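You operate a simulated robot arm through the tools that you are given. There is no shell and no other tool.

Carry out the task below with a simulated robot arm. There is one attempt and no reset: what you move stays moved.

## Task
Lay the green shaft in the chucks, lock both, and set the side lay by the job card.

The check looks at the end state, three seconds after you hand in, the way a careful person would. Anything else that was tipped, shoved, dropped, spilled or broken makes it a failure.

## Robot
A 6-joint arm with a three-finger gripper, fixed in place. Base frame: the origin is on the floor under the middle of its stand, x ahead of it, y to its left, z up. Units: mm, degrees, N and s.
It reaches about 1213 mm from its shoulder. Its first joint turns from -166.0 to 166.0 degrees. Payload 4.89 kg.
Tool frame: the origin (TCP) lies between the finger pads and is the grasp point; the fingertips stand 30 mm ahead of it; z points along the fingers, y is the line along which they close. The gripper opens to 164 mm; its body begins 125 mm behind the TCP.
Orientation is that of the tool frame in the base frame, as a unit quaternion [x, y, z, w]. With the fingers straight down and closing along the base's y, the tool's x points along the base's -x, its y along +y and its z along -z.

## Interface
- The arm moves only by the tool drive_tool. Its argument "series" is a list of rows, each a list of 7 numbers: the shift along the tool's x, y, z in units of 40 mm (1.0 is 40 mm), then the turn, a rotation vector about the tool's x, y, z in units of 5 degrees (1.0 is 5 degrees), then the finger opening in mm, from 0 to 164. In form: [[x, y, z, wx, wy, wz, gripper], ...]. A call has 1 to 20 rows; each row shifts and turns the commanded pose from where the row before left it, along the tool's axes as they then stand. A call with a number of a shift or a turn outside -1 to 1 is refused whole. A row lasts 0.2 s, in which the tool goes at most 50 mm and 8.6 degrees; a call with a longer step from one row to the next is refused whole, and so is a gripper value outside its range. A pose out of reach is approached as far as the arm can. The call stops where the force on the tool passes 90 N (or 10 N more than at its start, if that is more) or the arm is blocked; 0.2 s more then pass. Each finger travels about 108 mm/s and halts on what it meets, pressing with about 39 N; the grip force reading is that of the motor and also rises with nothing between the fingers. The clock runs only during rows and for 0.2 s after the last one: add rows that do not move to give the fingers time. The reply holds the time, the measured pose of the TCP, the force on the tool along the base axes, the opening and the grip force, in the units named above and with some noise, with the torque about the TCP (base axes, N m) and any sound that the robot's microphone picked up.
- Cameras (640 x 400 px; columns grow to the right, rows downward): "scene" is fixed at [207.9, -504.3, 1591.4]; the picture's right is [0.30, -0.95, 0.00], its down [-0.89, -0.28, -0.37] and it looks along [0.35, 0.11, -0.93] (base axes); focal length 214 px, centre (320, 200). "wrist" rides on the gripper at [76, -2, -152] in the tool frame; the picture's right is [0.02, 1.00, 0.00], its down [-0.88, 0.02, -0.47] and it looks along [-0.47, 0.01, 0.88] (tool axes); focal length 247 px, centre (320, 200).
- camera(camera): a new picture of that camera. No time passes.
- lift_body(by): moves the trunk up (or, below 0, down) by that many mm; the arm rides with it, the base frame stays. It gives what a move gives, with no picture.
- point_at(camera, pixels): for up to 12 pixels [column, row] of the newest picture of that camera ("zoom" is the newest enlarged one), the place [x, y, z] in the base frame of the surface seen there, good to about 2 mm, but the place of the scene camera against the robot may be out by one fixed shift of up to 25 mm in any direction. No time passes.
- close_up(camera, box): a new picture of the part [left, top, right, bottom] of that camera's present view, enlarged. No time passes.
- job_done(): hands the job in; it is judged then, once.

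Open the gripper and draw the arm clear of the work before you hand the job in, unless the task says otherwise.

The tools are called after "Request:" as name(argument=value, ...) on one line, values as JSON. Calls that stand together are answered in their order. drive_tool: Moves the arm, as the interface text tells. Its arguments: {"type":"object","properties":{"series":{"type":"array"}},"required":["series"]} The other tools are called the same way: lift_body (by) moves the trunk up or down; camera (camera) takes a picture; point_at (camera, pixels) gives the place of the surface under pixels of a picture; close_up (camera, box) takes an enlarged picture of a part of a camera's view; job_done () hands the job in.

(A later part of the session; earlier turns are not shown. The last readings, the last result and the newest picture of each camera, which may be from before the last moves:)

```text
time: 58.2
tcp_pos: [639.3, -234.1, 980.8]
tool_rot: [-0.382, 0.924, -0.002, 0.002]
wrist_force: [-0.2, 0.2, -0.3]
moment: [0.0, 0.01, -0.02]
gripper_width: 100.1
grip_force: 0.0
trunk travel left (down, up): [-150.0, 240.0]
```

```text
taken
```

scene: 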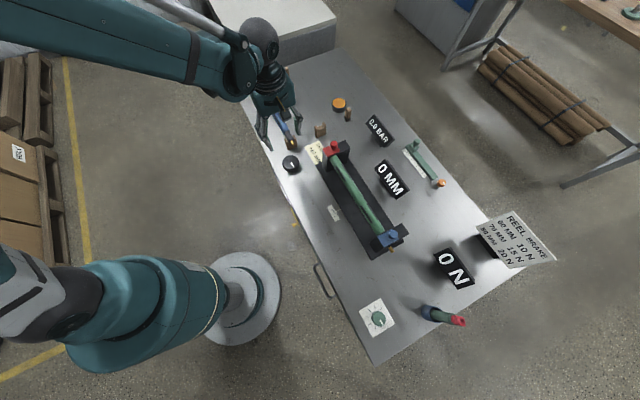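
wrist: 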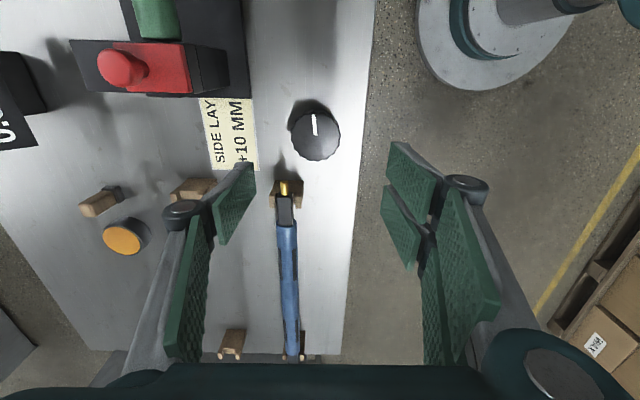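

The knob is at (317,135) in the wrist picture; the scene shows the scale and the display unobstructed. I'll zoom on the knob to measure its centre and size, and check the scene view of the display and scale.

Request:
close_up(camera="wrist", box=[270, 85, 370, 185])

Request:
point_at(camera="zoom", pixels=[[225, 210], [260, 210], [300, 210], [340, 210], [385, 210], [305, 140], [305, 170], [305, 240], [305, 280], [305, 300], [305, 70], [200, 370]])

Request:
close_up(camera="scene", box=[270, 130, 410, 230])

```text
4.00 times, centred on (320, 135) of wrist
```

zoom: 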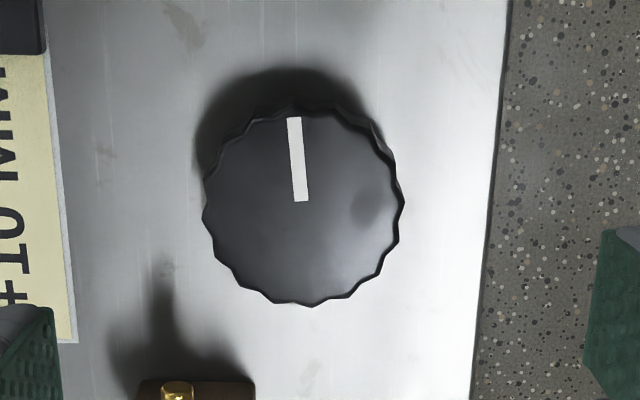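

```text
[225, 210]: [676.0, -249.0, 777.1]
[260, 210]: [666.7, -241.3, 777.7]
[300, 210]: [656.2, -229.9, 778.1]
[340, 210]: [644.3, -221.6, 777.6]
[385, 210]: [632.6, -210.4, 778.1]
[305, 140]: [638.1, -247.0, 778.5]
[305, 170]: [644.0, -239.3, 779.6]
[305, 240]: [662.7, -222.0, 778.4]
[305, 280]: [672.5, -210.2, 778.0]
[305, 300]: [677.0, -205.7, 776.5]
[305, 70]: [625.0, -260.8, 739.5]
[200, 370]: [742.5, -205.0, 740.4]
```

```text
4.00 times, centred on (340, 180) of scene
```

zoom: 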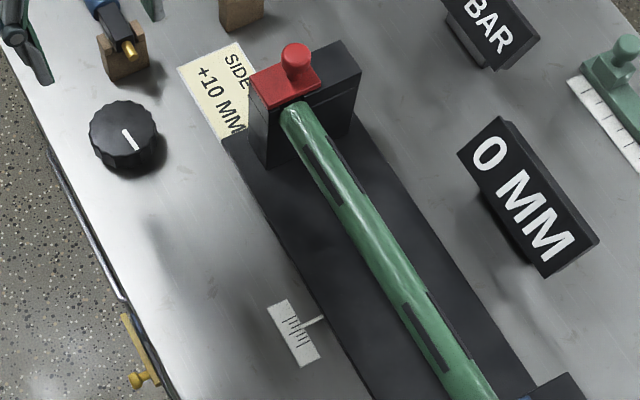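

Knob: centre ≈ (u=299.6, v=-625.5), ~71 mm diameter, top z=778. I'll centre above it and lower part-way, then recheck.

Request:
drive_tool(series=[[-0.325, -0.2, 0.4, 0, 0, 0, 104], [0, 0, 0.7, 0, 0, 0, 104], [0, 0, 0.8, 0, 0, 0, 104], [0, 0, 0.7, 0, 0, 0, 104], [0, 0, 0.4, 0, 0, 0, 104], [0, 0, 0, 0, 0, 0, 104], [0, 0, 0, 0, 0, 0, 104]])

Request:
camera(camera="wrist")

Request:
point_at(camera="wrist", pixels=[[320, 185], [300, 185], [340, 185], [320, 170], [320, 200], [275, 235], [275, 228], [272, 245], [262, 250], [290, 250], [320, 215], [320, 155]])

```text
time: 59.8
tcp_pos: [657.5, -233.5, 862.9]
tool_rot: [-0.382, 0.924, -0.002, 0.001]
wrist_force: [0.2, 0.1, 0.3]
moment: [-0.01, 0.04, -0.01]
gripper_width: 103.9
grip_force: 0.1
trunk travel left (down, up): [-150.0, 240.0]
```

```text
taken
```

wrist: 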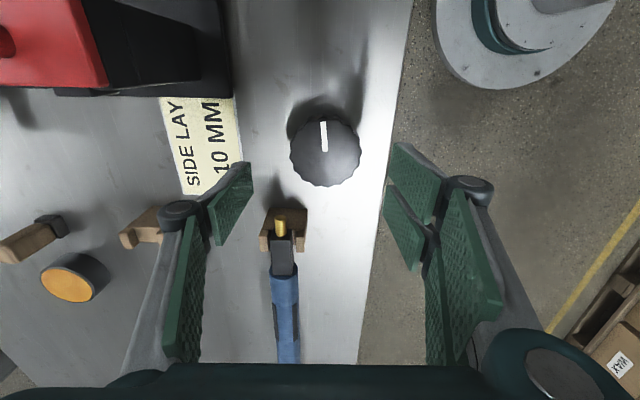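

```text
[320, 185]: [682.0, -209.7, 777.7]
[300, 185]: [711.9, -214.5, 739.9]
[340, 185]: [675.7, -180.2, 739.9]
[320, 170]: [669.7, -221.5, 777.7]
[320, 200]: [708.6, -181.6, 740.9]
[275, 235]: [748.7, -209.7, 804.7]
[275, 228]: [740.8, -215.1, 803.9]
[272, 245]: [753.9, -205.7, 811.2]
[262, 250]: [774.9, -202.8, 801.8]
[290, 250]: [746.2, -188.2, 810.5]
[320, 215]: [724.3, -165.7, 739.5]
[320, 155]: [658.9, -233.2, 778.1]
```

The knob centre is now measured at (u≈298, v≈-626); I'll shift by about +4 mm in v, −2 mm in u, and lower to z≈779.

Request:
drive_tool(series=[[0.045, 0.105, 0.3, 0, 0, 0, 104], [0, 0, 0.6, 0, 0, 0, 104], [0, 0, 0.6, 0, 0, 0, 104], [0, 0, 0.4, 0, 0, 0, 104], [0, 0, 0, 0, 0, 0, 104], [0, 0, 0, 0, 0, 0, 104]])

Request:
camera(camera="wrist")

```text
time: 61.2
tcp_pos: [651.6, -232.7, 787.5]
tool_rot: [-0.383, 0.924, -0.003, 0.0]
wrist_force: [0.8, -0.2, 1.2]
moment: [0.01, -0.02, 0.0]
gripper_width: 103.9
grip_force: 0.1
trunk travel left (down, up): [-150.0, 240.0]
```

```text
taken
```

wrist: 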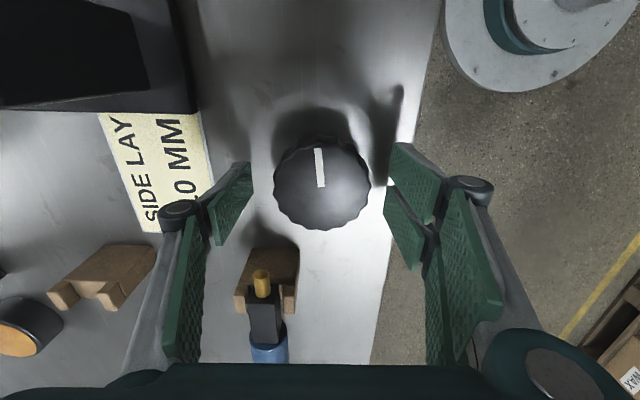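

The knob is centred at (321,187). I'll lower 8 mm and close onto it.

Request:
drive_tool(series=[[-0.03, 0, 0.2, 0, 0, 0, 104], [0, 0, 0, 0, 0, 0, 90], [0, 0, 0, 0, 0, 0, 78], [0, 0, 0, 0, 0, 0, 68], [0, 0, 0, 0, 0, 0, 60], [0, 0, 0, 0, 0, 0, 60]])

Request:
camera(camera="wrist")

Request:
close_up(camera="scene", box=[270, 130, 410, 230])

```text
time: 62.6
tcp_pos: [652.4, -231.7, 778.7]
tool_rot: [-0.382, 0.924, -0.002, 0.0]
wrist_force: [-30.0, 30.5, -5.6]
moment: [1.26, 1.12, 0.13]
gripper_width: 70.6
grip_force: 44.9
trunk travel left (down, up): [-150.0, 240.0]
```

```text
taken
```

wrist: 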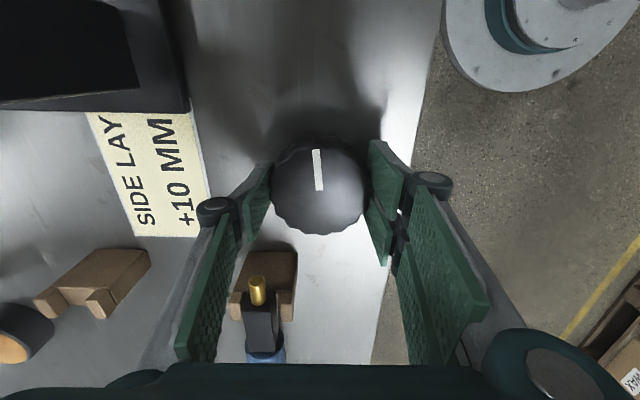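

```text
4.00 times, centred on (340, 180) of scene
```

zoom: 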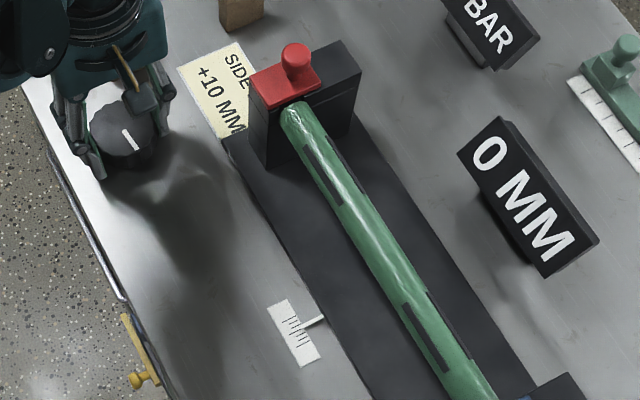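

Gripped at 70.6 mm with ~43 N side load, so I'll shift ~1.5 mm in +v to centre, then turn clockwise (from above) by 10° and see what changes.

Request:
drive_tool(series=[[0, 0.04, 0, 0, 0, 0, 60], [0, 0, 0, 0, 0, 0, 60]])

Request:
drive_tool(series=[[0, 0, 0, 0, 0, 0.5, 60], [0, 0, 0, 0, 0, 0.5, 60], [0, 0, 0, 0, 0, 0.5, 60], [0, 0, 0, 0, 0, 0.5, 60], [0, 0, 0, 0, 0, 0, 60]])

Request:
close_up(camera="scene", box=[270, 130, 410, 230])

Request:
camera(camera="wrist")

```text
time: 63.2
tcp_pos: [653.0, -230.7, 780.3]
tool_rot: [-0.383, 0.924, -0.002, 0.001]
wrist_force: [-27.4, 29.5, -15.6]
moment: [0.91, 0.74, 0.07]
gripper_width: 70.5
grip_force: 45.0
trunk travel left (down, up): [-150.0, 240.0]
```

```text
time: 64.4
tcp_pos: [651.6, -230.0, 779.4]
tool_rot: [-0.3, 0.954, -0.002, 0.002]
wrist_force: [-34.1, 18.0, -8.1]
moment: [0.73, 1.59, 0.13]
gripper_width: 70.4
grip_force: 44.9
trunk travel left (down, up): [-150.0, 240.0]
```

```text
4.00 times, centred on (340, 180) of scene
```

zoom: 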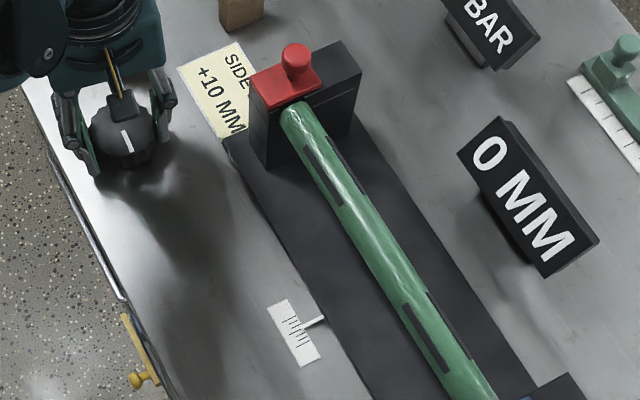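

```text
taken
```

wrist: 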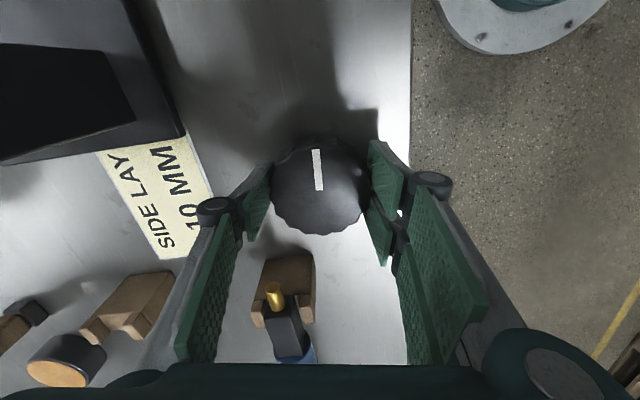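

The knob turned with the gripper (white mark moved), but display and pointer have hardly changed. I'll turn 30° more the same way.

Request:
drive_tool(series=[[0, 0, 0, 0, 0, 0.75, 60], [0, 0, 0, 0, 0, 0.75, 60], [0, 0, 0, 0, 0, 0.75, 60], [0, 0, 0, 0, 0, 0.75, 60], [0, 0, 0, 0, 0, 0.75, 60], [0, 0, 0, 0, 0, 0.75, 60], [0, 0, 0, 0, 0, 0.75, 60], [0, 0, 0, 0, 0, 0.75, 60], [0, 0, 0, 0, 0, 0, 60]])

Request:
close_up(camera="scene", box=[270, 130, 410, 230])

Request:
close_up(camera="scene", box=[315, 190, 365, 230])

Request:
camera(camera="wrist")

```text
time: 66.4
tcp_pos: [652.6, -229.6, 779.3]
tool_rot: [-0.044, 0.999, -0.002, 0.002]
wrist_force: [-38.6, 32.8, -7.4]
moment: [1.41, 0.77, 0.1]
gripper_width: 70.2
grip_force: 45.0
trunk travel left (down, up): [-150.0, 240.0]
```

```text
4.00 times, centred on (340, 180) of scene
```

zoom: 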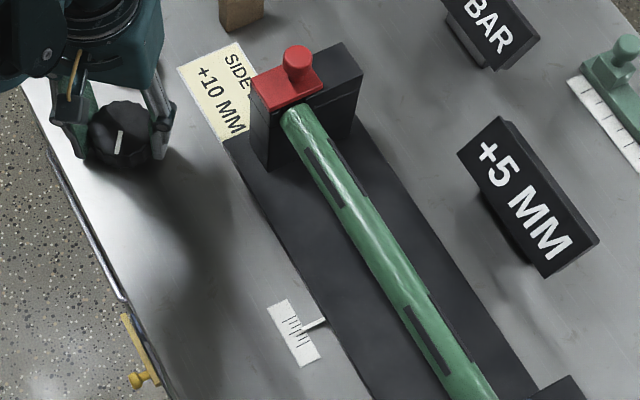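

```text
10.00 times, centred on (340, 210) of scene
```

zoom: 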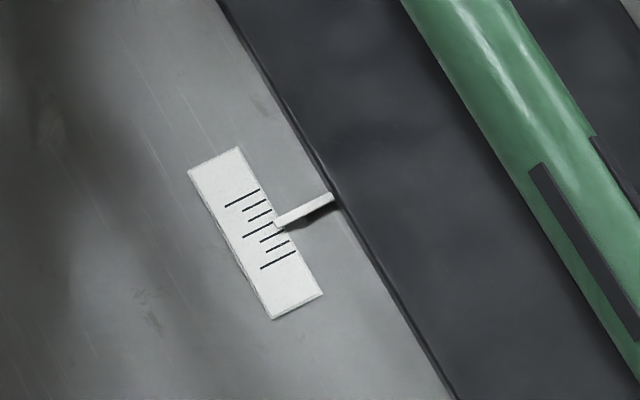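

```text
taken
```

wrist: 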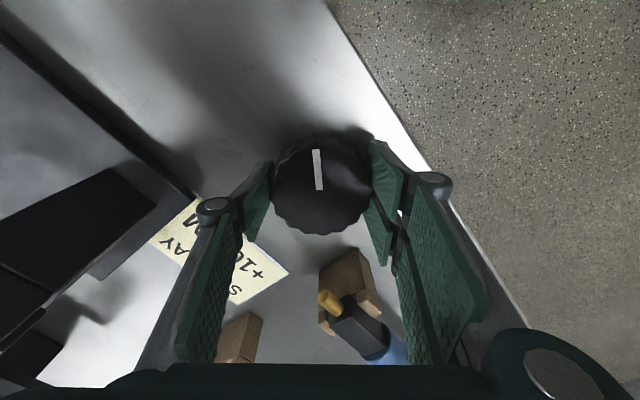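

The display now reads +5 MM and the pointer moved one tick, so this knob is the side lay and clockwise is positive. The right fingers near the blue shaft's nipple, so I'll release, lift, turn the wrist back and re-grip.

Request:
drive_tool(series=[[0, 0, 0, 0, 0, 0, 72], [0, 0, 0, 0, 0, 0, 82], [0, 0, 0, 0, 0, 0, 92], [0, 0, 0, 0, 0, 0, 92], [0, 0, -0.4, 0, 0, 0, 92], [0, 0, -0.7, 0, 0, 0, 92], [0, 0, -0.8, 0, 0, 0, 92], [0, 0, -0.6, 0, 0, 0, 92], [0, 0, 0, 0, 0, 0, 92]])

Request:
close_up(camera="scene", box=[270, 130, 410, 230])

Request:
camera(camera="wrist")

```text
time: 68.4
tcp_pos: [651.1, -230.8, 879.7]
tool_rot: [-0.043, 0.999, -0.001, 0.001]
wrist_force: [-0.5, -0.8, 0.3]
moment: [-0.03, -0.07, -0.02]
gripper_width: 92.0
grip_force: 0.0
trunk travel left (down, up): [-150.0, 240.0]
```

```text
4.00 times, centred on (340, 180) of scene
```

zoom: 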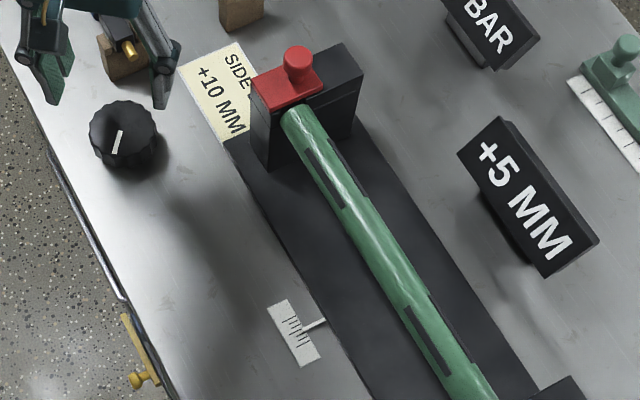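

```text
taken
```

wrist: 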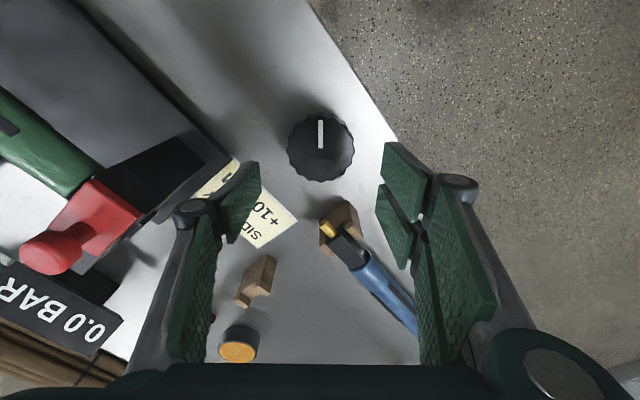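

The knob stays at +5 MM. I'll turn the wrist back 45° and re-lower.

Request:
drive_tool(series=[[0, 0, 0, 0, 0, -1, 96], [0, 0, 0, 0, 0, -1, 100], [0, 0, 0, 0, 0, -1, 100], [0, 0, 0, 0, 0, -1, 100], [0, 0, 0, 0, 0, -1, 100], [0, 0, 0, 0, 0, -1, 100], [0, 0, 0, 0, 0, -1, 100], [0, 0, 0, 0, 0, -1, 100], [0, 0, 0, 0, 0, -1, 100], [0, 0, 0, 0, 0, 0, 100], [0, 0, 0, 0, 0, 0, 100]])

Request:
camera(camera="wrist")

```text
time: 70.8
tcp_pos: [652.3, -231.4, 880.0]
tool_rot: [-0.423, 0.906, -0.003, 0.002]
wrist_force: [-0.1, -0.8, -0.2]
moment: [0.0, -0.02, -0.04]
gripper_width: 100.2
grip_force: 0.0
trunk travel left (down, up): [-150.0, 240.0]
```

```text
taken
```

wrist: 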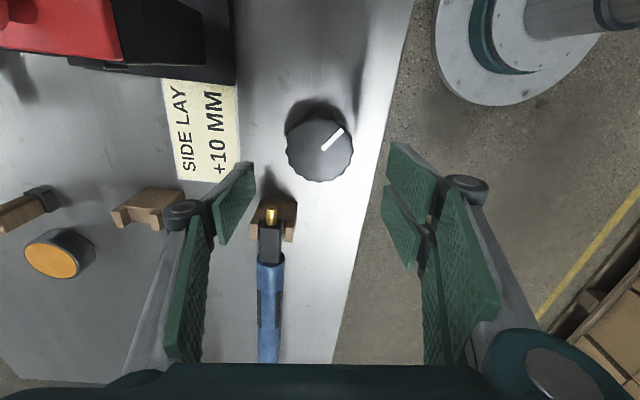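

The knob is centred at (319,150). I'll lower to z≈779 and re-grip.

Request:
drive_tool(series=[[0, 0, 0.4, 0, 0, 0, 100], [0, 0, 0.7, 0, 0, 0, 100], [0, 0, 0.7, 0, 0, 0, 100], [0, 0, 0.5, 0, 0, 0, 100], [0, 0, 0.22, 0, 0, 0, 100], [0, 0, 0, 0, 0, 0, 100], [0, 0, 0, 0, 0, 0, 88], [0, 0, 0, 0, 0, 0, 76], [0, 0, 0, 0, 0, 0, 66], [0, 0, 0, 0, 0, 0, 60], [0, 0, 0, 0, 0, 0, 60]])

Request:
camera(camera="wrist")

Request:
close_up(camera="scene", box=[270, 130, 410, 230])

```text
time: 73.2
tcp_pos: [652.5, -231.5, 778.1]
tool_rot: [-0.422, 0.907, -0.003, 0.001]
wrist_force: [-20.7, 16.8, -6.8]
moment: [0.6, 0.6, 0.14]
gripper_width: 70.5
grip_force: 45.1
trunk travel left (down, up): [-150.0, 240.0]
```

```text
taken
```

wrist: 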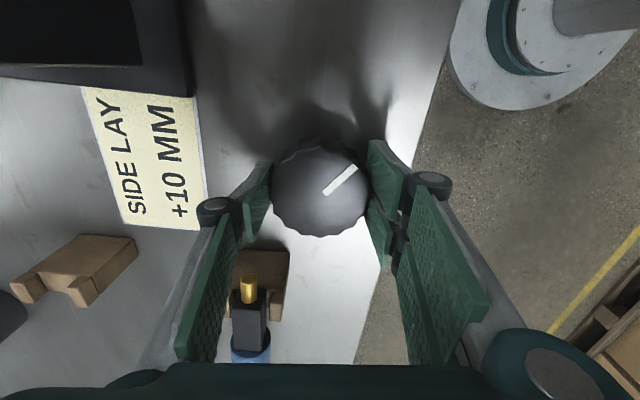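

```text
4.00 times, centred on (340, 180) of scene
```

zoom: 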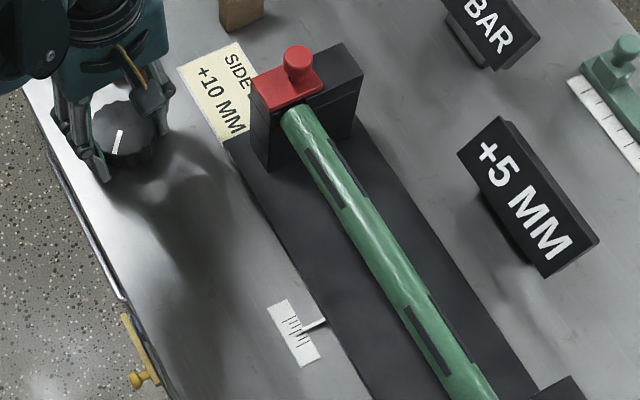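

Re-gripped at 70.5 mm, display still +5. I'll turn 20° clockwise and look.

Request:
drive_tool(series=[[0, 0, 0, 0, 0, 0.8, 60], [0, 0, 0, 0, 0, 0.8, 60], [0, 0, 0, 0, 0, 0.8, 60], [0, 0, 0, 0, 0, 0.8, 60], [0, 0, 0, 0, 0, 0.8, 60], [0, 0, 0, 0, 0, 0, 60]])

Request:
close_up(camera="scene", box=[270, 130, 410, 230])

Request:
close_up(camera="scene", box=[315, 190, 365, 230])

```text
time: 74.6
tcp_pos: [652.0, -229.9, 779.1]
tool_rot: [-0.259, 0.966, -0.003, 0.002]
wrist_force: [-44.0, 14.2, -17.4]
moment: [-0.24, 0.73, 0.16]
gripper_width: 70.4
grip_force: 45.1
trunk travel left (down, up): [-150.0, 240.0]
```

```text
4.00 times, centred on (340, 180) of scene
```

zoom: 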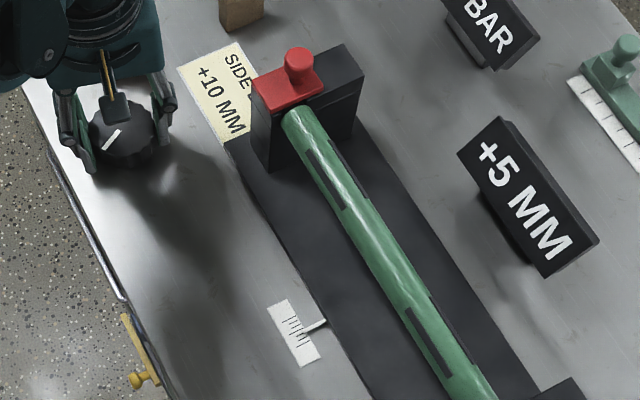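

```text
10.00 times, centred on (340, 210) of scene
```

zoom: 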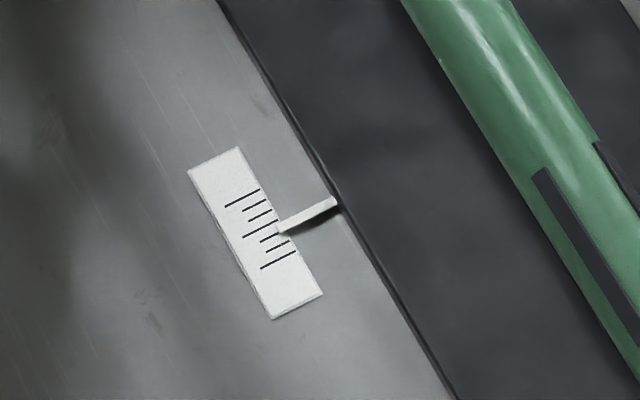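

The pointer creeps toward the blue end as I turn; the display only shows 5 mm steps. I'll zoom tighter on the scale to read the pointer accurately.

Request:
close_up(camera="scene", box=[326, 203, 346, 219])

Request:
point_at(camera="zoom", pixels=[[300, 100], [340, 180], [400, 300], [440, 180], [500, 150]])

```text
16.00 times, centred on (336, 211) of scene
```

zoom: 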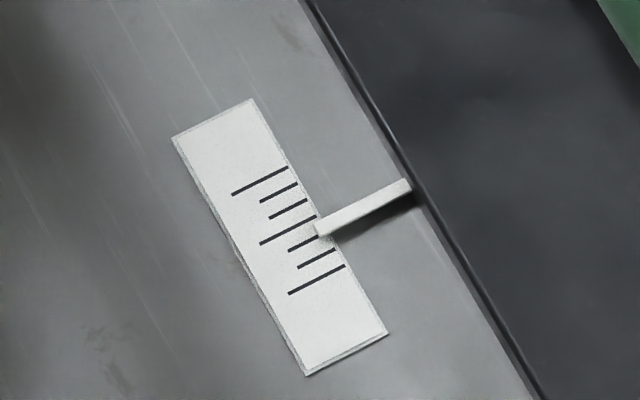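

```text
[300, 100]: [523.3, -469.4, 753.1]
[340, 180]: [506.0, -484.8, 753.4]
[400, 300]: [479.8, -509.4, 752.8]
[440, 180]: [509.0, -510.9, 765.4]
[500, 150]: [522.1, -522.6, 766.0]
```

The pointer seems to be at about tick 5 (+5). I'll zoom much tighter to read it better.

Request:
close_up(camera="scene", box=[331, 207, 343, 214.5])

Request:
point_at(camera="zoom", pixels=[[240, 20], [300, 330], [400, 200], [500, 150], [600, 100], [350, 220]])

```text
16.00 times, centred on (337, 211) of scene
```

zoom: 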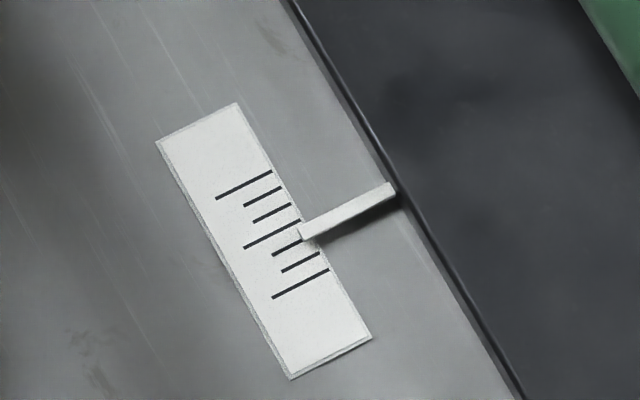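

```text
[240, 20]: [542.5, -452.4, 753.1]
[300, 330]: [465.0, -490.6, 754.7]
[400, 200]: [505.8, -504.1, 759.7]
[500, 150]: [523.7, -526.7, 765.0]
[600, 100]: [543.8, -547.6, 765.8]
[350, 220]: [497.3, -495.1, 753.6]
```

Pointer reads roughly +3…+5 mm after 60°, suggesting about 12° per mm. I'll turn another 20° and check the display and pointer.

Request:
drive_tool(series=[[0, 0, 0, 0, 0, 0.8, 60], [0, 0, 0, 0, 0, 0.8, 60], [0, 0, 0, 0, 0, 0.8, 60], [0, 0, 0, 0, 0, 0.8, 60], [0, 0, 0, 0, 0, 0.8, 60], [0, 0, 0, 0, 0, 0, 60]])

Request:
close_up(camera="scene", box=[270, 130, 410, 230])

Request:
close_up(camera="scene", box=[331, 207, 343, 214.5])

Request:
camera(camera="wrist")

```text
time: 76.0
tcp_pos: [651.8, -230.1, 778.9]
tool_rot: [-0.087, 0.996, -0.002, 0.002]
wrist_force: [-33.5, 39.9, -14.7]
moment: [0.79, 0.6, 0.15]
gripper_width: 70.4
grip_force: 45.2
trunk travel left (down, up): [-150.0, 240.0]
```

```text
4.00 times, centred on (340, 180) of scene
```

zoom: 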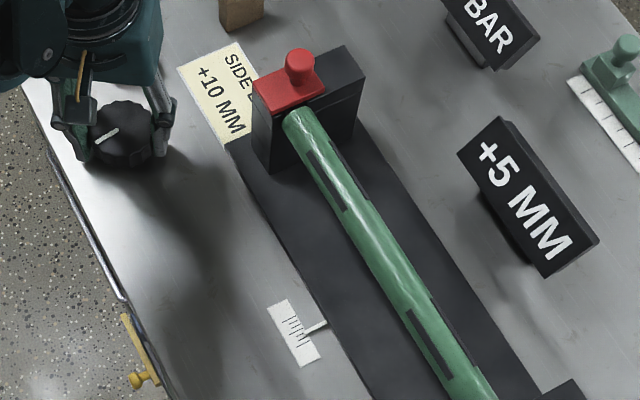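

```text
16.00 times, centred on (337, 211) of scene
```

zoom: 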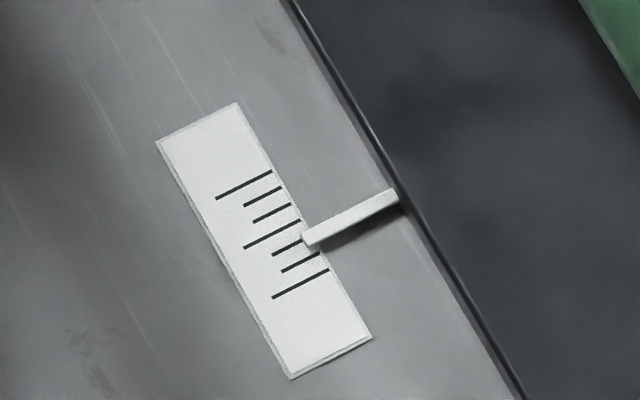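

```text
taken
```

wrist: 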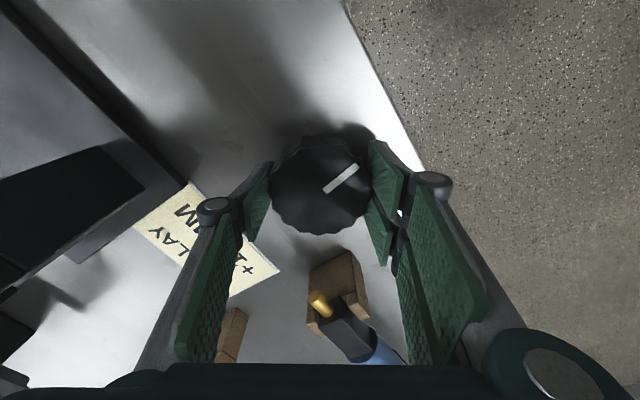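

At 80°: display +5, pointer near tick 5 (apparent). I'll turn 8° more and check again.

Request:
drive_tool(series=[[0, 0, 0, 0, 0, 0.8, 60], [0, 0, 0, 0, 0, 0.8, 60], [0, 0, 0, 0, 0, 0, 60]])

Request:
close_up(camera="scene", box=[270, 130, 410, 230])

Request:
camera(camera="wrist")

```text
time: 76.8
tcp_pos: [651.4, -229.1, 779.1]
tool_rot: [-0.017, 1.0, -0.002, 0.002]
wrist_force: [-26.6, 41.1, -14.2]
moment: [0.67, 0.32, 0.12]
gripper_width: 70.5
grip_force: 45.0
trunk travel left (down, up): [-150.0, 240.0]
```

```text
4.00 times, centred on (340, 180) of scene
```

zoom: 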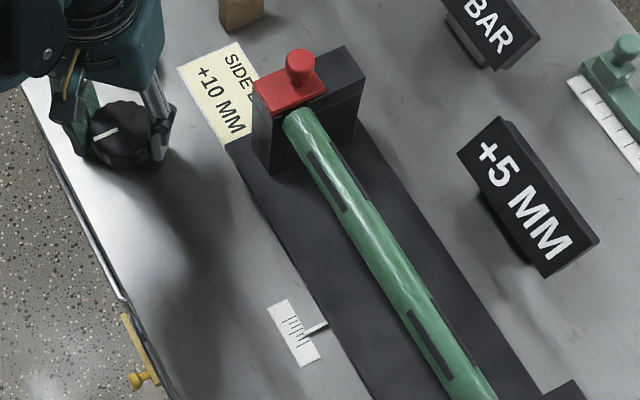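

```text
taken
```

wrist: 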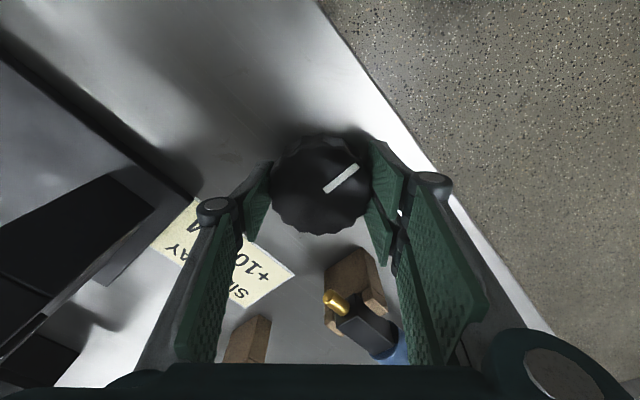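

Still +5 at 88°. I need to ratchet anyway, so I'll release, lift, turn back and move the wrist camera over the scale for an accurate reading.

Request:
drive_tool(series=[[0, 0, 0, 0, 0, 0, 72], [0, 0, 0, 0, 0, 0, 82], [0, 0, 0, 0, 0, 0, 92], [0, 0, 0, 0, 0, 0, 92], [0, 0, -0.4, 0, 0, 0, 92], [0, 0, -0.8, 0, 0, 0, 92], [0, 0, -0.8, 0, 0, 0, 92], [0, 0, -0.8, 0, 0, 0, 92], [0, 0, -0.6, 0, 0, -1, 92], [0, 0, 0, 0, 0, -1, 92], [0, 0, 0, 0, 0, -1, 92], [0, 0, 0, 0, 0, -1, 92], [0, 0, 0, 0, 0, -1, 92], [0, 0, 0, 0, 0, -1, 92], [0, 0, 0, 0, 0, -1, 92], [0, 0, 0, 0, 0, -1, 92], [0, 0, 0, 0, 0, -0.6, 92], [0, 0, 0, 0, 0, 0, 92]])

Request:
drive_tool(series=[[0.85, -0.24, 0, 0, 0, 0, 92], [0.85, -0.24, 0, 0, 0, 0, 92], [0.85, -0.24, 0, 0, 0, 0, 92], [0.85, -0.24, 0, 0, 0, 0, 92], [0.85, -0.24, 0, 0, 0, 0, 92], [0.85, -0.24, 0, 0, 0, 0, 92], [0, 0, 0, 0, 0, 0, 92], [0, 0, 0, 0, 0, 0, 92]])

Request:
camera(camera="wrist")

```text
time: 80.6
tcp_pos: [652.7, -229.8, 915.5]
tool_rot: [-0.382, 0.924, -0.002, 0.001]
wrist_force: [0.7, 0.5, -0.5]
moment: [0.01, -0.02, -0.04]
gripper_width: 92.0
grip_force: 0.2
trunk travel left (down, up): [-150.0, 240.0]
```

```text
time: 82.4
tcp_pos: [552.0, -416.0, 917.0]
tool_rot: [-0.383, 0.924, -0.003, 0.001]
wrist_force: [-0.3, 0.4, 0.2]
moment: [0.04, -0.01, -0.01]
gripper_width: 91.8
grip_force: 0.0
trunk travel left (down, up): [-150.0, 240.0]
```

```text
taken
```

wrist: 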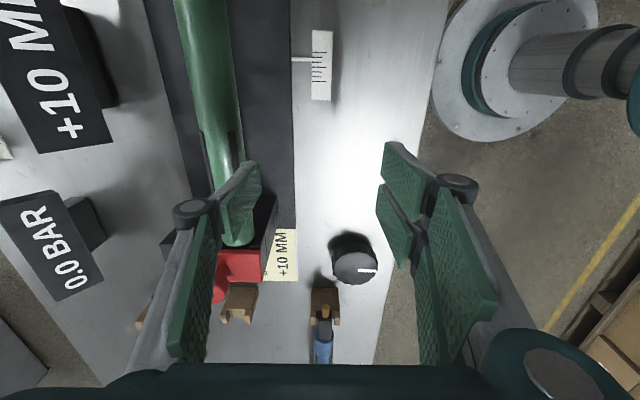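

The display now reads +10 MM after the release. I'll zoom in on the scale and pointer from nearly straight above.

Request:
close_up(camera="wrist", box=[302, 50, 342, 75])

Request:
close_up(camera="scene", box=[331, 207, 343, 214.5])

Request:
close_up(camera="scene", box=[270, 130, 410, 230])

```text
16.00 times, centred on (322, 62) of wrist
```

zoom: 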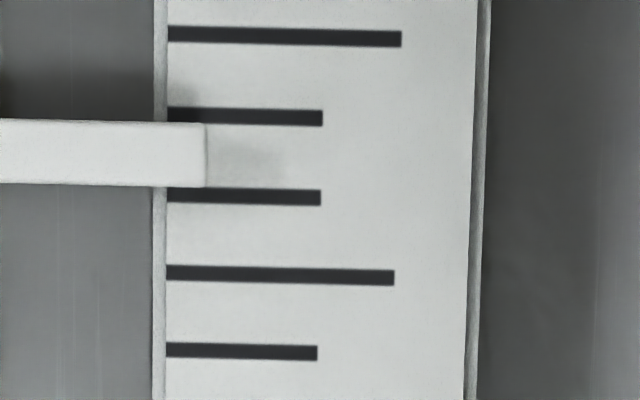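

```text
16.00 times, centred on (337, 211) of scene
```

zoom: 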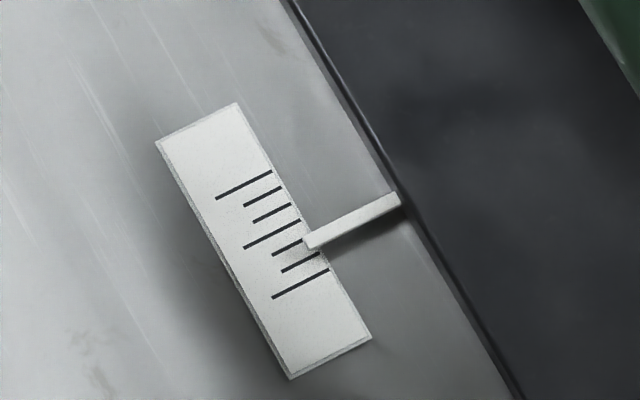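

```text
4.00 times, centred on (340, 180) of scene
```

zoom: 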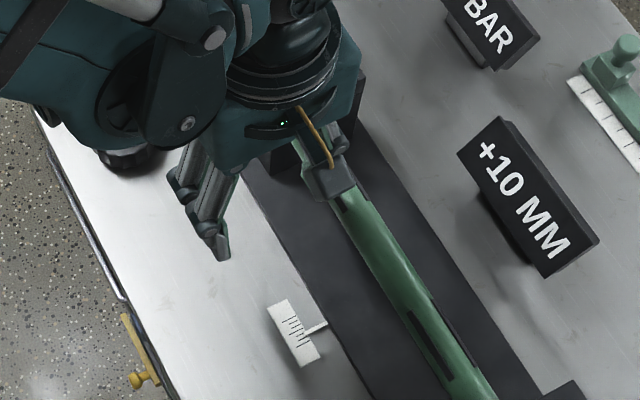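

From nearly straight above, the pointer is at (275−152)/79.3×5 ≈ 7.7 mm; display +10 appears since it rounds to 5 mm steps. About 2.3 mm ≈ 28° more is needed, so I'll return to the knob and lower over it.

Request:
drive_tool(series=[[-0.85, 0.24, 0, 0, 0, 0, 100], [-0.85, 0.24, 0, 0, 0, 0, 100], [-0.85, 0.24, 0, 0, 0, 0, 100], [-0.85, 0.24, 0, 0, 0, 0, 100], [-0.85, 0.24, 0, 0, 0, 0, 100], [-0.85, 0.24, 0, 0, 0, 0, 100], [0, 0, 0.5, 0, 0, 0, 100], [0, 0, 0.5, 0, 0, 0, 100], [0, 0, 0, 0, 0, 0, 100], [0, 0, 0, 0, 0, 0, 100]])

Request:
camera(camera="wrist")

```text
time: 84.6
tcp_pos: [651.9, -231.7, 874.3]
tool_rot: [-0.383, 0.924, -0.003, 0.0]
wrist_force: [0.4, 0.7, -0.2]
moment: [-0.01, 0.04, -0.01]
gripper_width: 99.7
grip_force: 0.1
trunk travel left (down, up): [-150.0, 240.0]
```

```text
taken
```

wrist: 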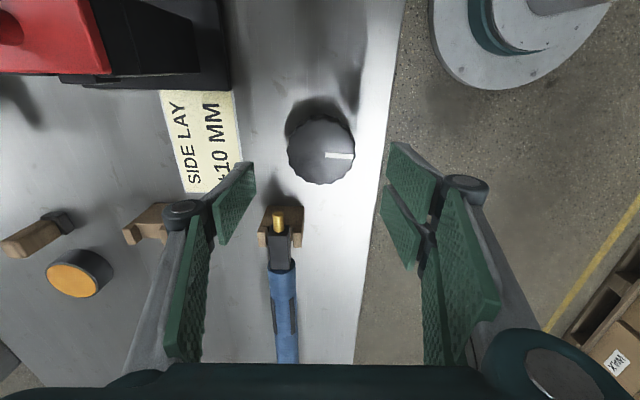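

Knob centred at (321,149). Lowering to z≈779 and gripping.

Request:
drive_tool(series=[[0, 0, 0.4, 0, 0, 0, 100], [0, 0, 0.7, 0, 0, 0, 100], [0, 0, 0.7, 0, 0, 0, 100], [0, 0, 0.4, 0, 0, 0, 100], [0, 0, 0.18, 0, 0, 0, 100], [0, 0, 0, 0, 0, 0, 100], [0, 0, 0, 0, 0, 0, 88], [0, 0, 0, 0, 0, 0, 76], [0, 0, 0, 0, 0, 0, 66], [0, 0, 0, 0, 0, 0, 60], [0, 0, 0, 0, 0, 0, 60]])

Request:
close_up(camera="scene", box=[331, 207, 343, 214.5])

Request:
close_up(camera="scene", box=[270, 130, 410, 230])

```text
time: 87.0
tcp_pos: [654.4, -230.6, 779.9]
tool_rot: [-0.383, 0.924, -0.003, 0.0]
wrist_force: [4.2, -4.7, 0.7]
moment: [0.3, 0.17, 0.03]
gripper_width: 70.6
grip_force: 44.3
trunk travel left (down, up): [-150.0, 240.0]
```

```text
16.00 times, centred on (337, 211) of scene
```

zoom: 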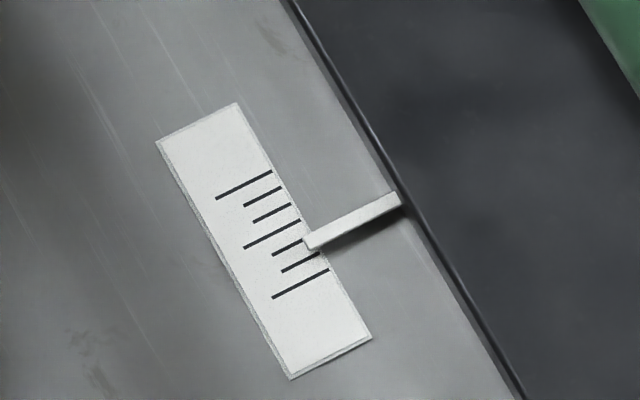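

```text
4.00 times, centred on (340, 180) of scene
```

zoom: 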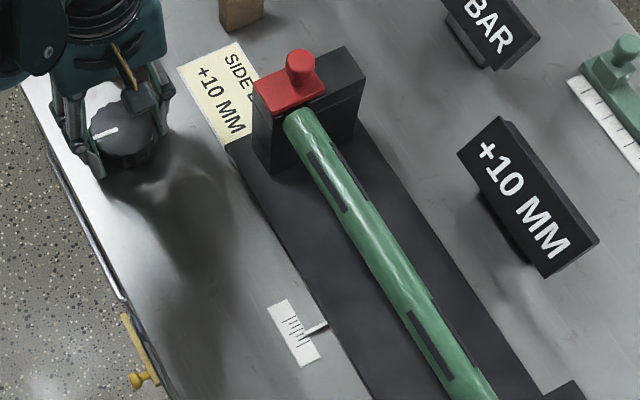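

Gripped with little side load; display +10. I'll turn 28° clockwise for the remaining ~2.3 mm.

Request:
drive_tool(series=[[0, 0, 0, 0, 0, 0.8, 60], [0, 0, 0, 0, 0, 0.8, 60], [0, 0, 0, 0, 0, 0.8, 60], [0, 0, 0, 0, 0, 0.8, 60], [0, 0, 0, 0, 0, 0.8, 60], [0, 0, 0, 0, 0, 0.8, 60], [0, 0, 0, 0, 0, 0.8, 60], [0, 0, 0, 0, 0, 0, 60]])

Request:
close_up(camera="scene", box=[331, 207, 343, 214.5])

Request:
close_up(camera="scene", box=[270, 130, 410, 230])

```text
time: 88.8
tcp_pos: [652.8, -230.6, 779.3]
tool_rot: [-0.148, 0.989, -0.003, 0.002]
wrist_force: [24.1, 25.6, 27.5]
moment: [1.4, -0.65, 0.05]
gripper_width: 70.8
grip_force: 45.5
trunk travel left (down, up): [-150.0, 240.0]
```

```text
16.00 times, centred on (337, 211) of scene
```

zoom: 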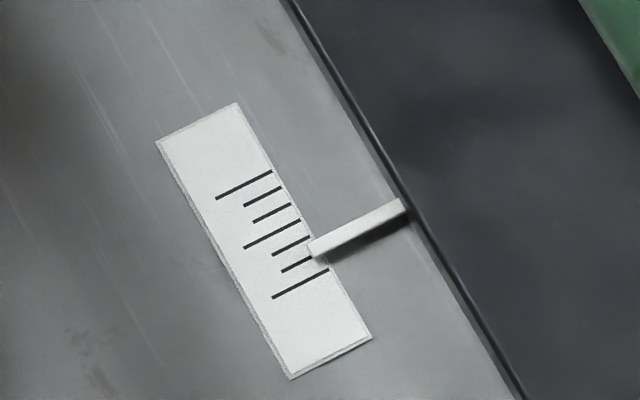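

```text
4.00 times, centred on (340, 180) of scene
```

zoom: 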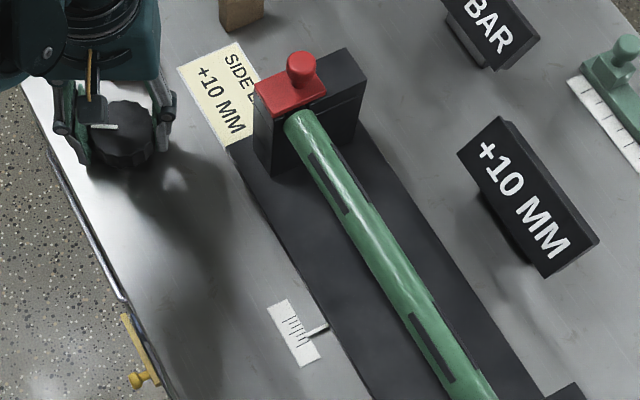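

Display +10 and the pointer advanced. I'll release, lift, turn the wrist back and view the scale from above to verify.

Request:
drive_tool(series=[[0, 0, 0, 0, 0, 0, 72], [0, 0, 0, 0, 0, 0, 82], [0, 0, 0, 0, 0, 0, 92], [0, 0, 0, 0, 0, 0, 92], [0, 0, -0.4, 0, 0, 0, 92], [0, 0, -0.8, 0, 0, 0, 92], [0, 0, -0.8, 0, 0, 0, 92], [0, 0, -0.8, 0, 0, 0, 92], [0, 0, -0.6, 0, 0, -0.8, 92], [0, 0, 0, 0, 0, -0.8, 92], [0, 0, 0, 0, 0, -0.8, 92], [0, 0, 0, 0, 0, -0.8, 92], [0, 0, 0, 0, 0, -0.8, 92], [0, 0, 0, 0, 0, -0.8, 92], [0, 0, 0, 0, 0, -0.8, 92], [0, 0, 0, 0, 0, 0, 92]])

Request:
drive_tool(series=[[0.85, -0.24, 0, 0, 0, 0, 92], [0.85, -0.24, 0, 0, 0, 0, 92], [0.85, -0.24, 0, 0, 0, 0, 92], [0.85, -0.24, 0, 0, 0, 0, 92], [0.85, -0.24, 0, 0, 0, 0, 92], [0.85, -0.24, 0, 0, 0, 0, 92], [0.2, 0, 0, 0, 0, 0, 92], [0, 0, 0, 0, 0, 0, 92], [0, 0, 0, 0, 0, 0, 92]])

Request:
camera(camera="wrist")

Request:
close_up(camera="wrist", box=[302, 55, 342, 80])

```text
time: 92.2
tcp_pos: [652.7, -231.2, 915.7]
tool_rot: [-0.382, 0.924, -0.002, 0.002]
wrist_force: [0.6, 0.7, -0.8]
moment: [0.02, 0.03, 0.01]
gripper_width: 92.1
grip_force: 0.1
trunk travel left (down, up): [-150.0, 240.0]
```

```text
time: 94.2
tcp_pos: [540.4, -419.2, 914.1]
tool_rot: [-0.384, 0.923, -0.002, 0.001]
wrist_force: [1.3, 0.4, -0.2]
moment: [0.0, -0.02, 0.0]
gripper_width: 92.1
grip_force: 0.1
trunk travel left (down, up): [-150.0, 240.0]
```

```text
taken
```

wrist: 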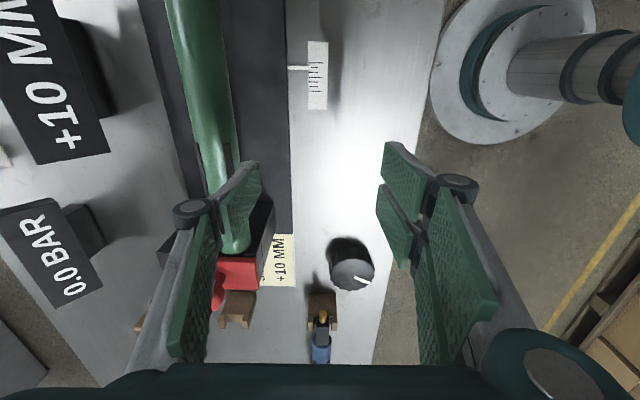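

```text
16.00 times, centred on (322, 68) of wrist
```

zoom: 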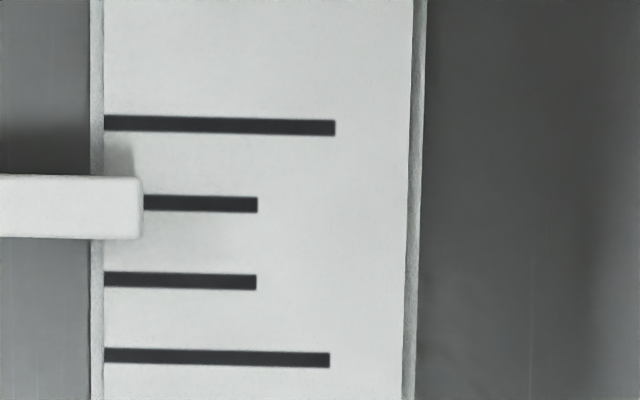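

The pointer centre is at row ≈206.5 versus tick "+10" at ≈201–203, so it reads about +9.6 mm with no parallax. I'll refine it with one more small turn of ~6°, so back to the knob.

Request:
drive_tool(series=[[-0.2, 0, 0, 0, 0, 0, 100], [-0.85, 0.24, 0, 0, 0, 0, 100], [-0.85, 0.24, 0, 0, 0, 0, 100], [-0.85, 0.24, 0, 0, 0, 0, 100], [-0.85, 0.24, 0, 0, 0, 0, 100], [-0.85, 0.24, 0, 0, 0, 0, 100], [-0.85, 0.24, 0, 0, 0, 0, 100], [0, 0, 0.5, 0, 0, 0, 100], [0, 0, 0.5, 0, 0, 0, 100], [0, 0, 0, 0, 0, 0, 100], [0, 0, 0, 0, 0, 0, 100]])

Request:
camera(camera="wrist")

Request:
close_up(camera="scene", box=[270, 130, 410, 230])

```text
time: 96.6
tcp_pos: [653.7, -229.3, 875.8]
tool_rot: [-0.383, 0.924, -0.002, 0.001]
wrist_force: [0.6, 0.3, -1.4]
moment: [-0.01, 0.02, 0.01]
gripper_width: 100.2
grip_force: 0.1
trunk travel left (down, up): [-150.0, 240.0]
```

```text
taken
```

wrist: 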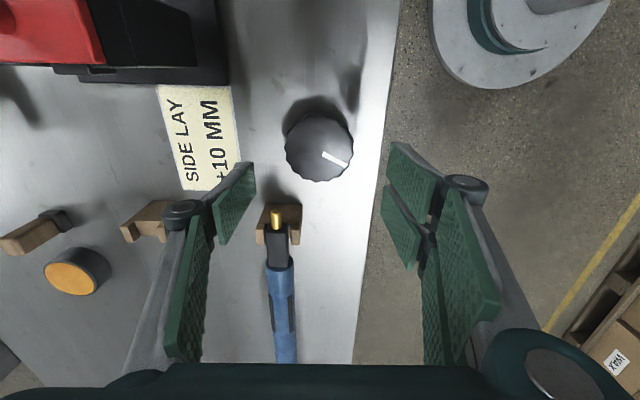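

```text
4.00 times, centred on (340, 180) of scene
```

zoom: 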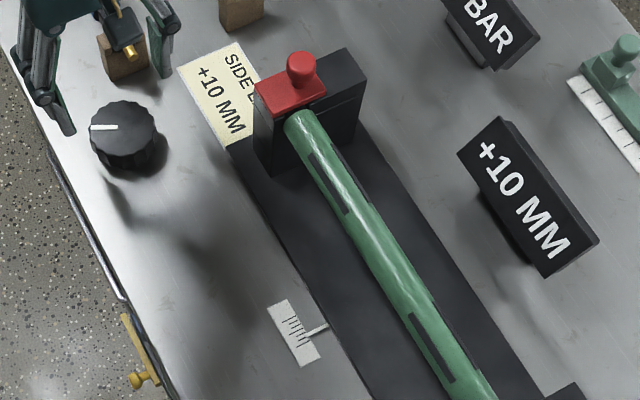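

Centred over the knob again. I'll lower, grip, and turn about 6° clockwise.

Request:
drive_tool(series=[[0, 0, 0.4, 0, 0, 0, 100], [0, 0, 0.7, 0, 0, 0, 100], [0, 0, 0.7, 0, 0, 0, 100], [0, 0, 0.42, 0, 0, 0, 100], [0, 0, 0.18, 0, 0, 0, 100], [0, 0, 0, 0, 0, 0, 100], [0, 0, 0, 0, 0, 0, 88], [0, 0, 0, 0, 0, 0, 76], [0, 0, 0, 0, 0, 0, 66], [0, 0, 0, 0, 0, 0, 60], [0, 0, 0, 0, 0, 0, 60]])

Request:
drive_tool(series=[[0, 0, 0, 0, 0, 0.4, 60], [0, 0, 0, 0, 0, 0.4, 60], [0, 0, 0, 0, 0, 0.4, 60], [0, 0, 0, 0, 0, 0, 60], [0, 0, 0, 0, 0, 0, 60]])

```text
time: 99.0
tcp_pos: [652.5, -230.2, 781.6]
tool_rot: [-0.383, 0.924, -0.002, 0.001]
wrist_force: [3.8, -3.9, 1.0]
moment: [-0.25, -0.28, -0.01]
gripper_width: 70.8
grip_force: 45.3
trunk travel left (down, up): [-150.0, 240.0]
```

```text
time: 100.2
tcp_pos: [652.5, -230.7, 779.4]
tool_rot: [-0.334, 0.943, -0.003, 0.002]
wrist_force: [11.5, 3.7, 37.8]
moment: [0.07, -0.55, 0.01]
gripper_width: 70.7
grip_force: 44.8
trunk travel left (down, up): [-150.0, 240.0]
```

Turned ~6°. Now I'll release, lift, turn back and check the scale from above again.

Request:
drive_tool(series=[[0, 0, 0, 0, 0, 0, 72], [0, 0, 0, 0, 0, 0, 82], [0, 0, 0, 0, 0, 0, 92], [0, 0, 0, 0, 0, 0, 92], [0, 0, -0.4, 0, 0, 0, 92], [0, 0, -0.8, 0, 0, 0, 92], [0, 0, -0.8, 0, 0, 0, 92], [0, 0, -0.8, 0, 0, 0, 92], [0, 0, -0.6, 0, 0, -0.6, 92], [0, 0, 0, 0, 0, -0.6, 92], [0, 0, 0, 0, 0, 0, 92]])

Request:
drive_tool(series=[[0.85, -0.24, 0, 0, 0, 0, 92], [0.85, -0.24, 0, 0, 0, 0, 92], [0.85, -0.24, 0, 0, 0, 0, 92], [0.85, -0.24, 0, 0, 0, 0, 92], [0.85, -0.24, 0, 0, 0, 0, 92], [0.85, -0.24, 0, 0, 0, 0, 92], [0.2, 0, 0, 0, 0, 0, 92], [0, 0, 0, 0, 0, 0, 92], [0, 0, 0, 0, 0, 0, 92]])

Request:
camera(camera="wrist")

Request:
close_up(camera="wrist", box=[302, 55, 342, 80])

```text
time: 102.6
tcp_pos: [652.4, -228.9, 916.6]
tool_rot: [-0.383, 0.924, -0.003, 0.002]
wrist_force: [0.2, -0.2, 0.2]
moment: [-0.01, -0.03, 0.01]
gripper_width: 92.0
grip_force: 0.0
trunk travel left (down, up): [-150.0, 240.0]
```

```text
time: 104.6
tcp_pos: [541.2, -422.1, 915.4]
tool_rot: [-0.382, 0.924, -0.003, 0.002]
wrist_force: [0.5, 0.1, 0.6]
moment: [0.02, -0.01, 0.02]
gripper_width: 92.1
grip_force: 0.0
trunk travel left (down, up): [-150.0, 240.0]
```

```text
taken
```

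wrist: 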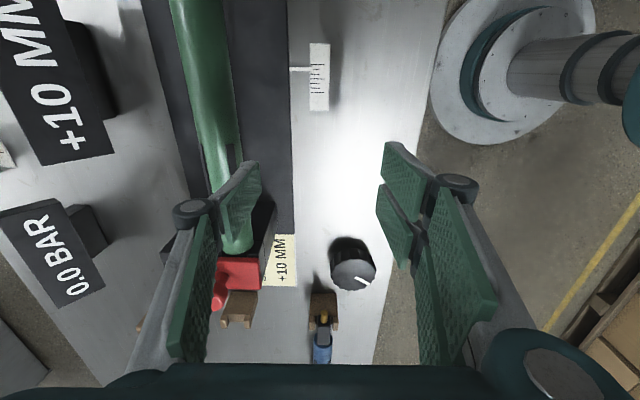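

```text
16.00 times, centred on (322, 68) of wrist
```

zoom: 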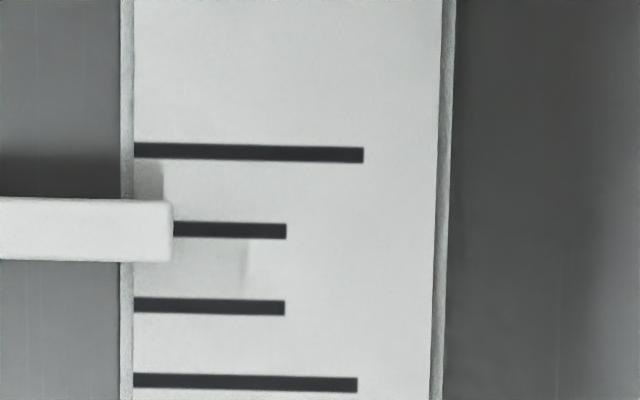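

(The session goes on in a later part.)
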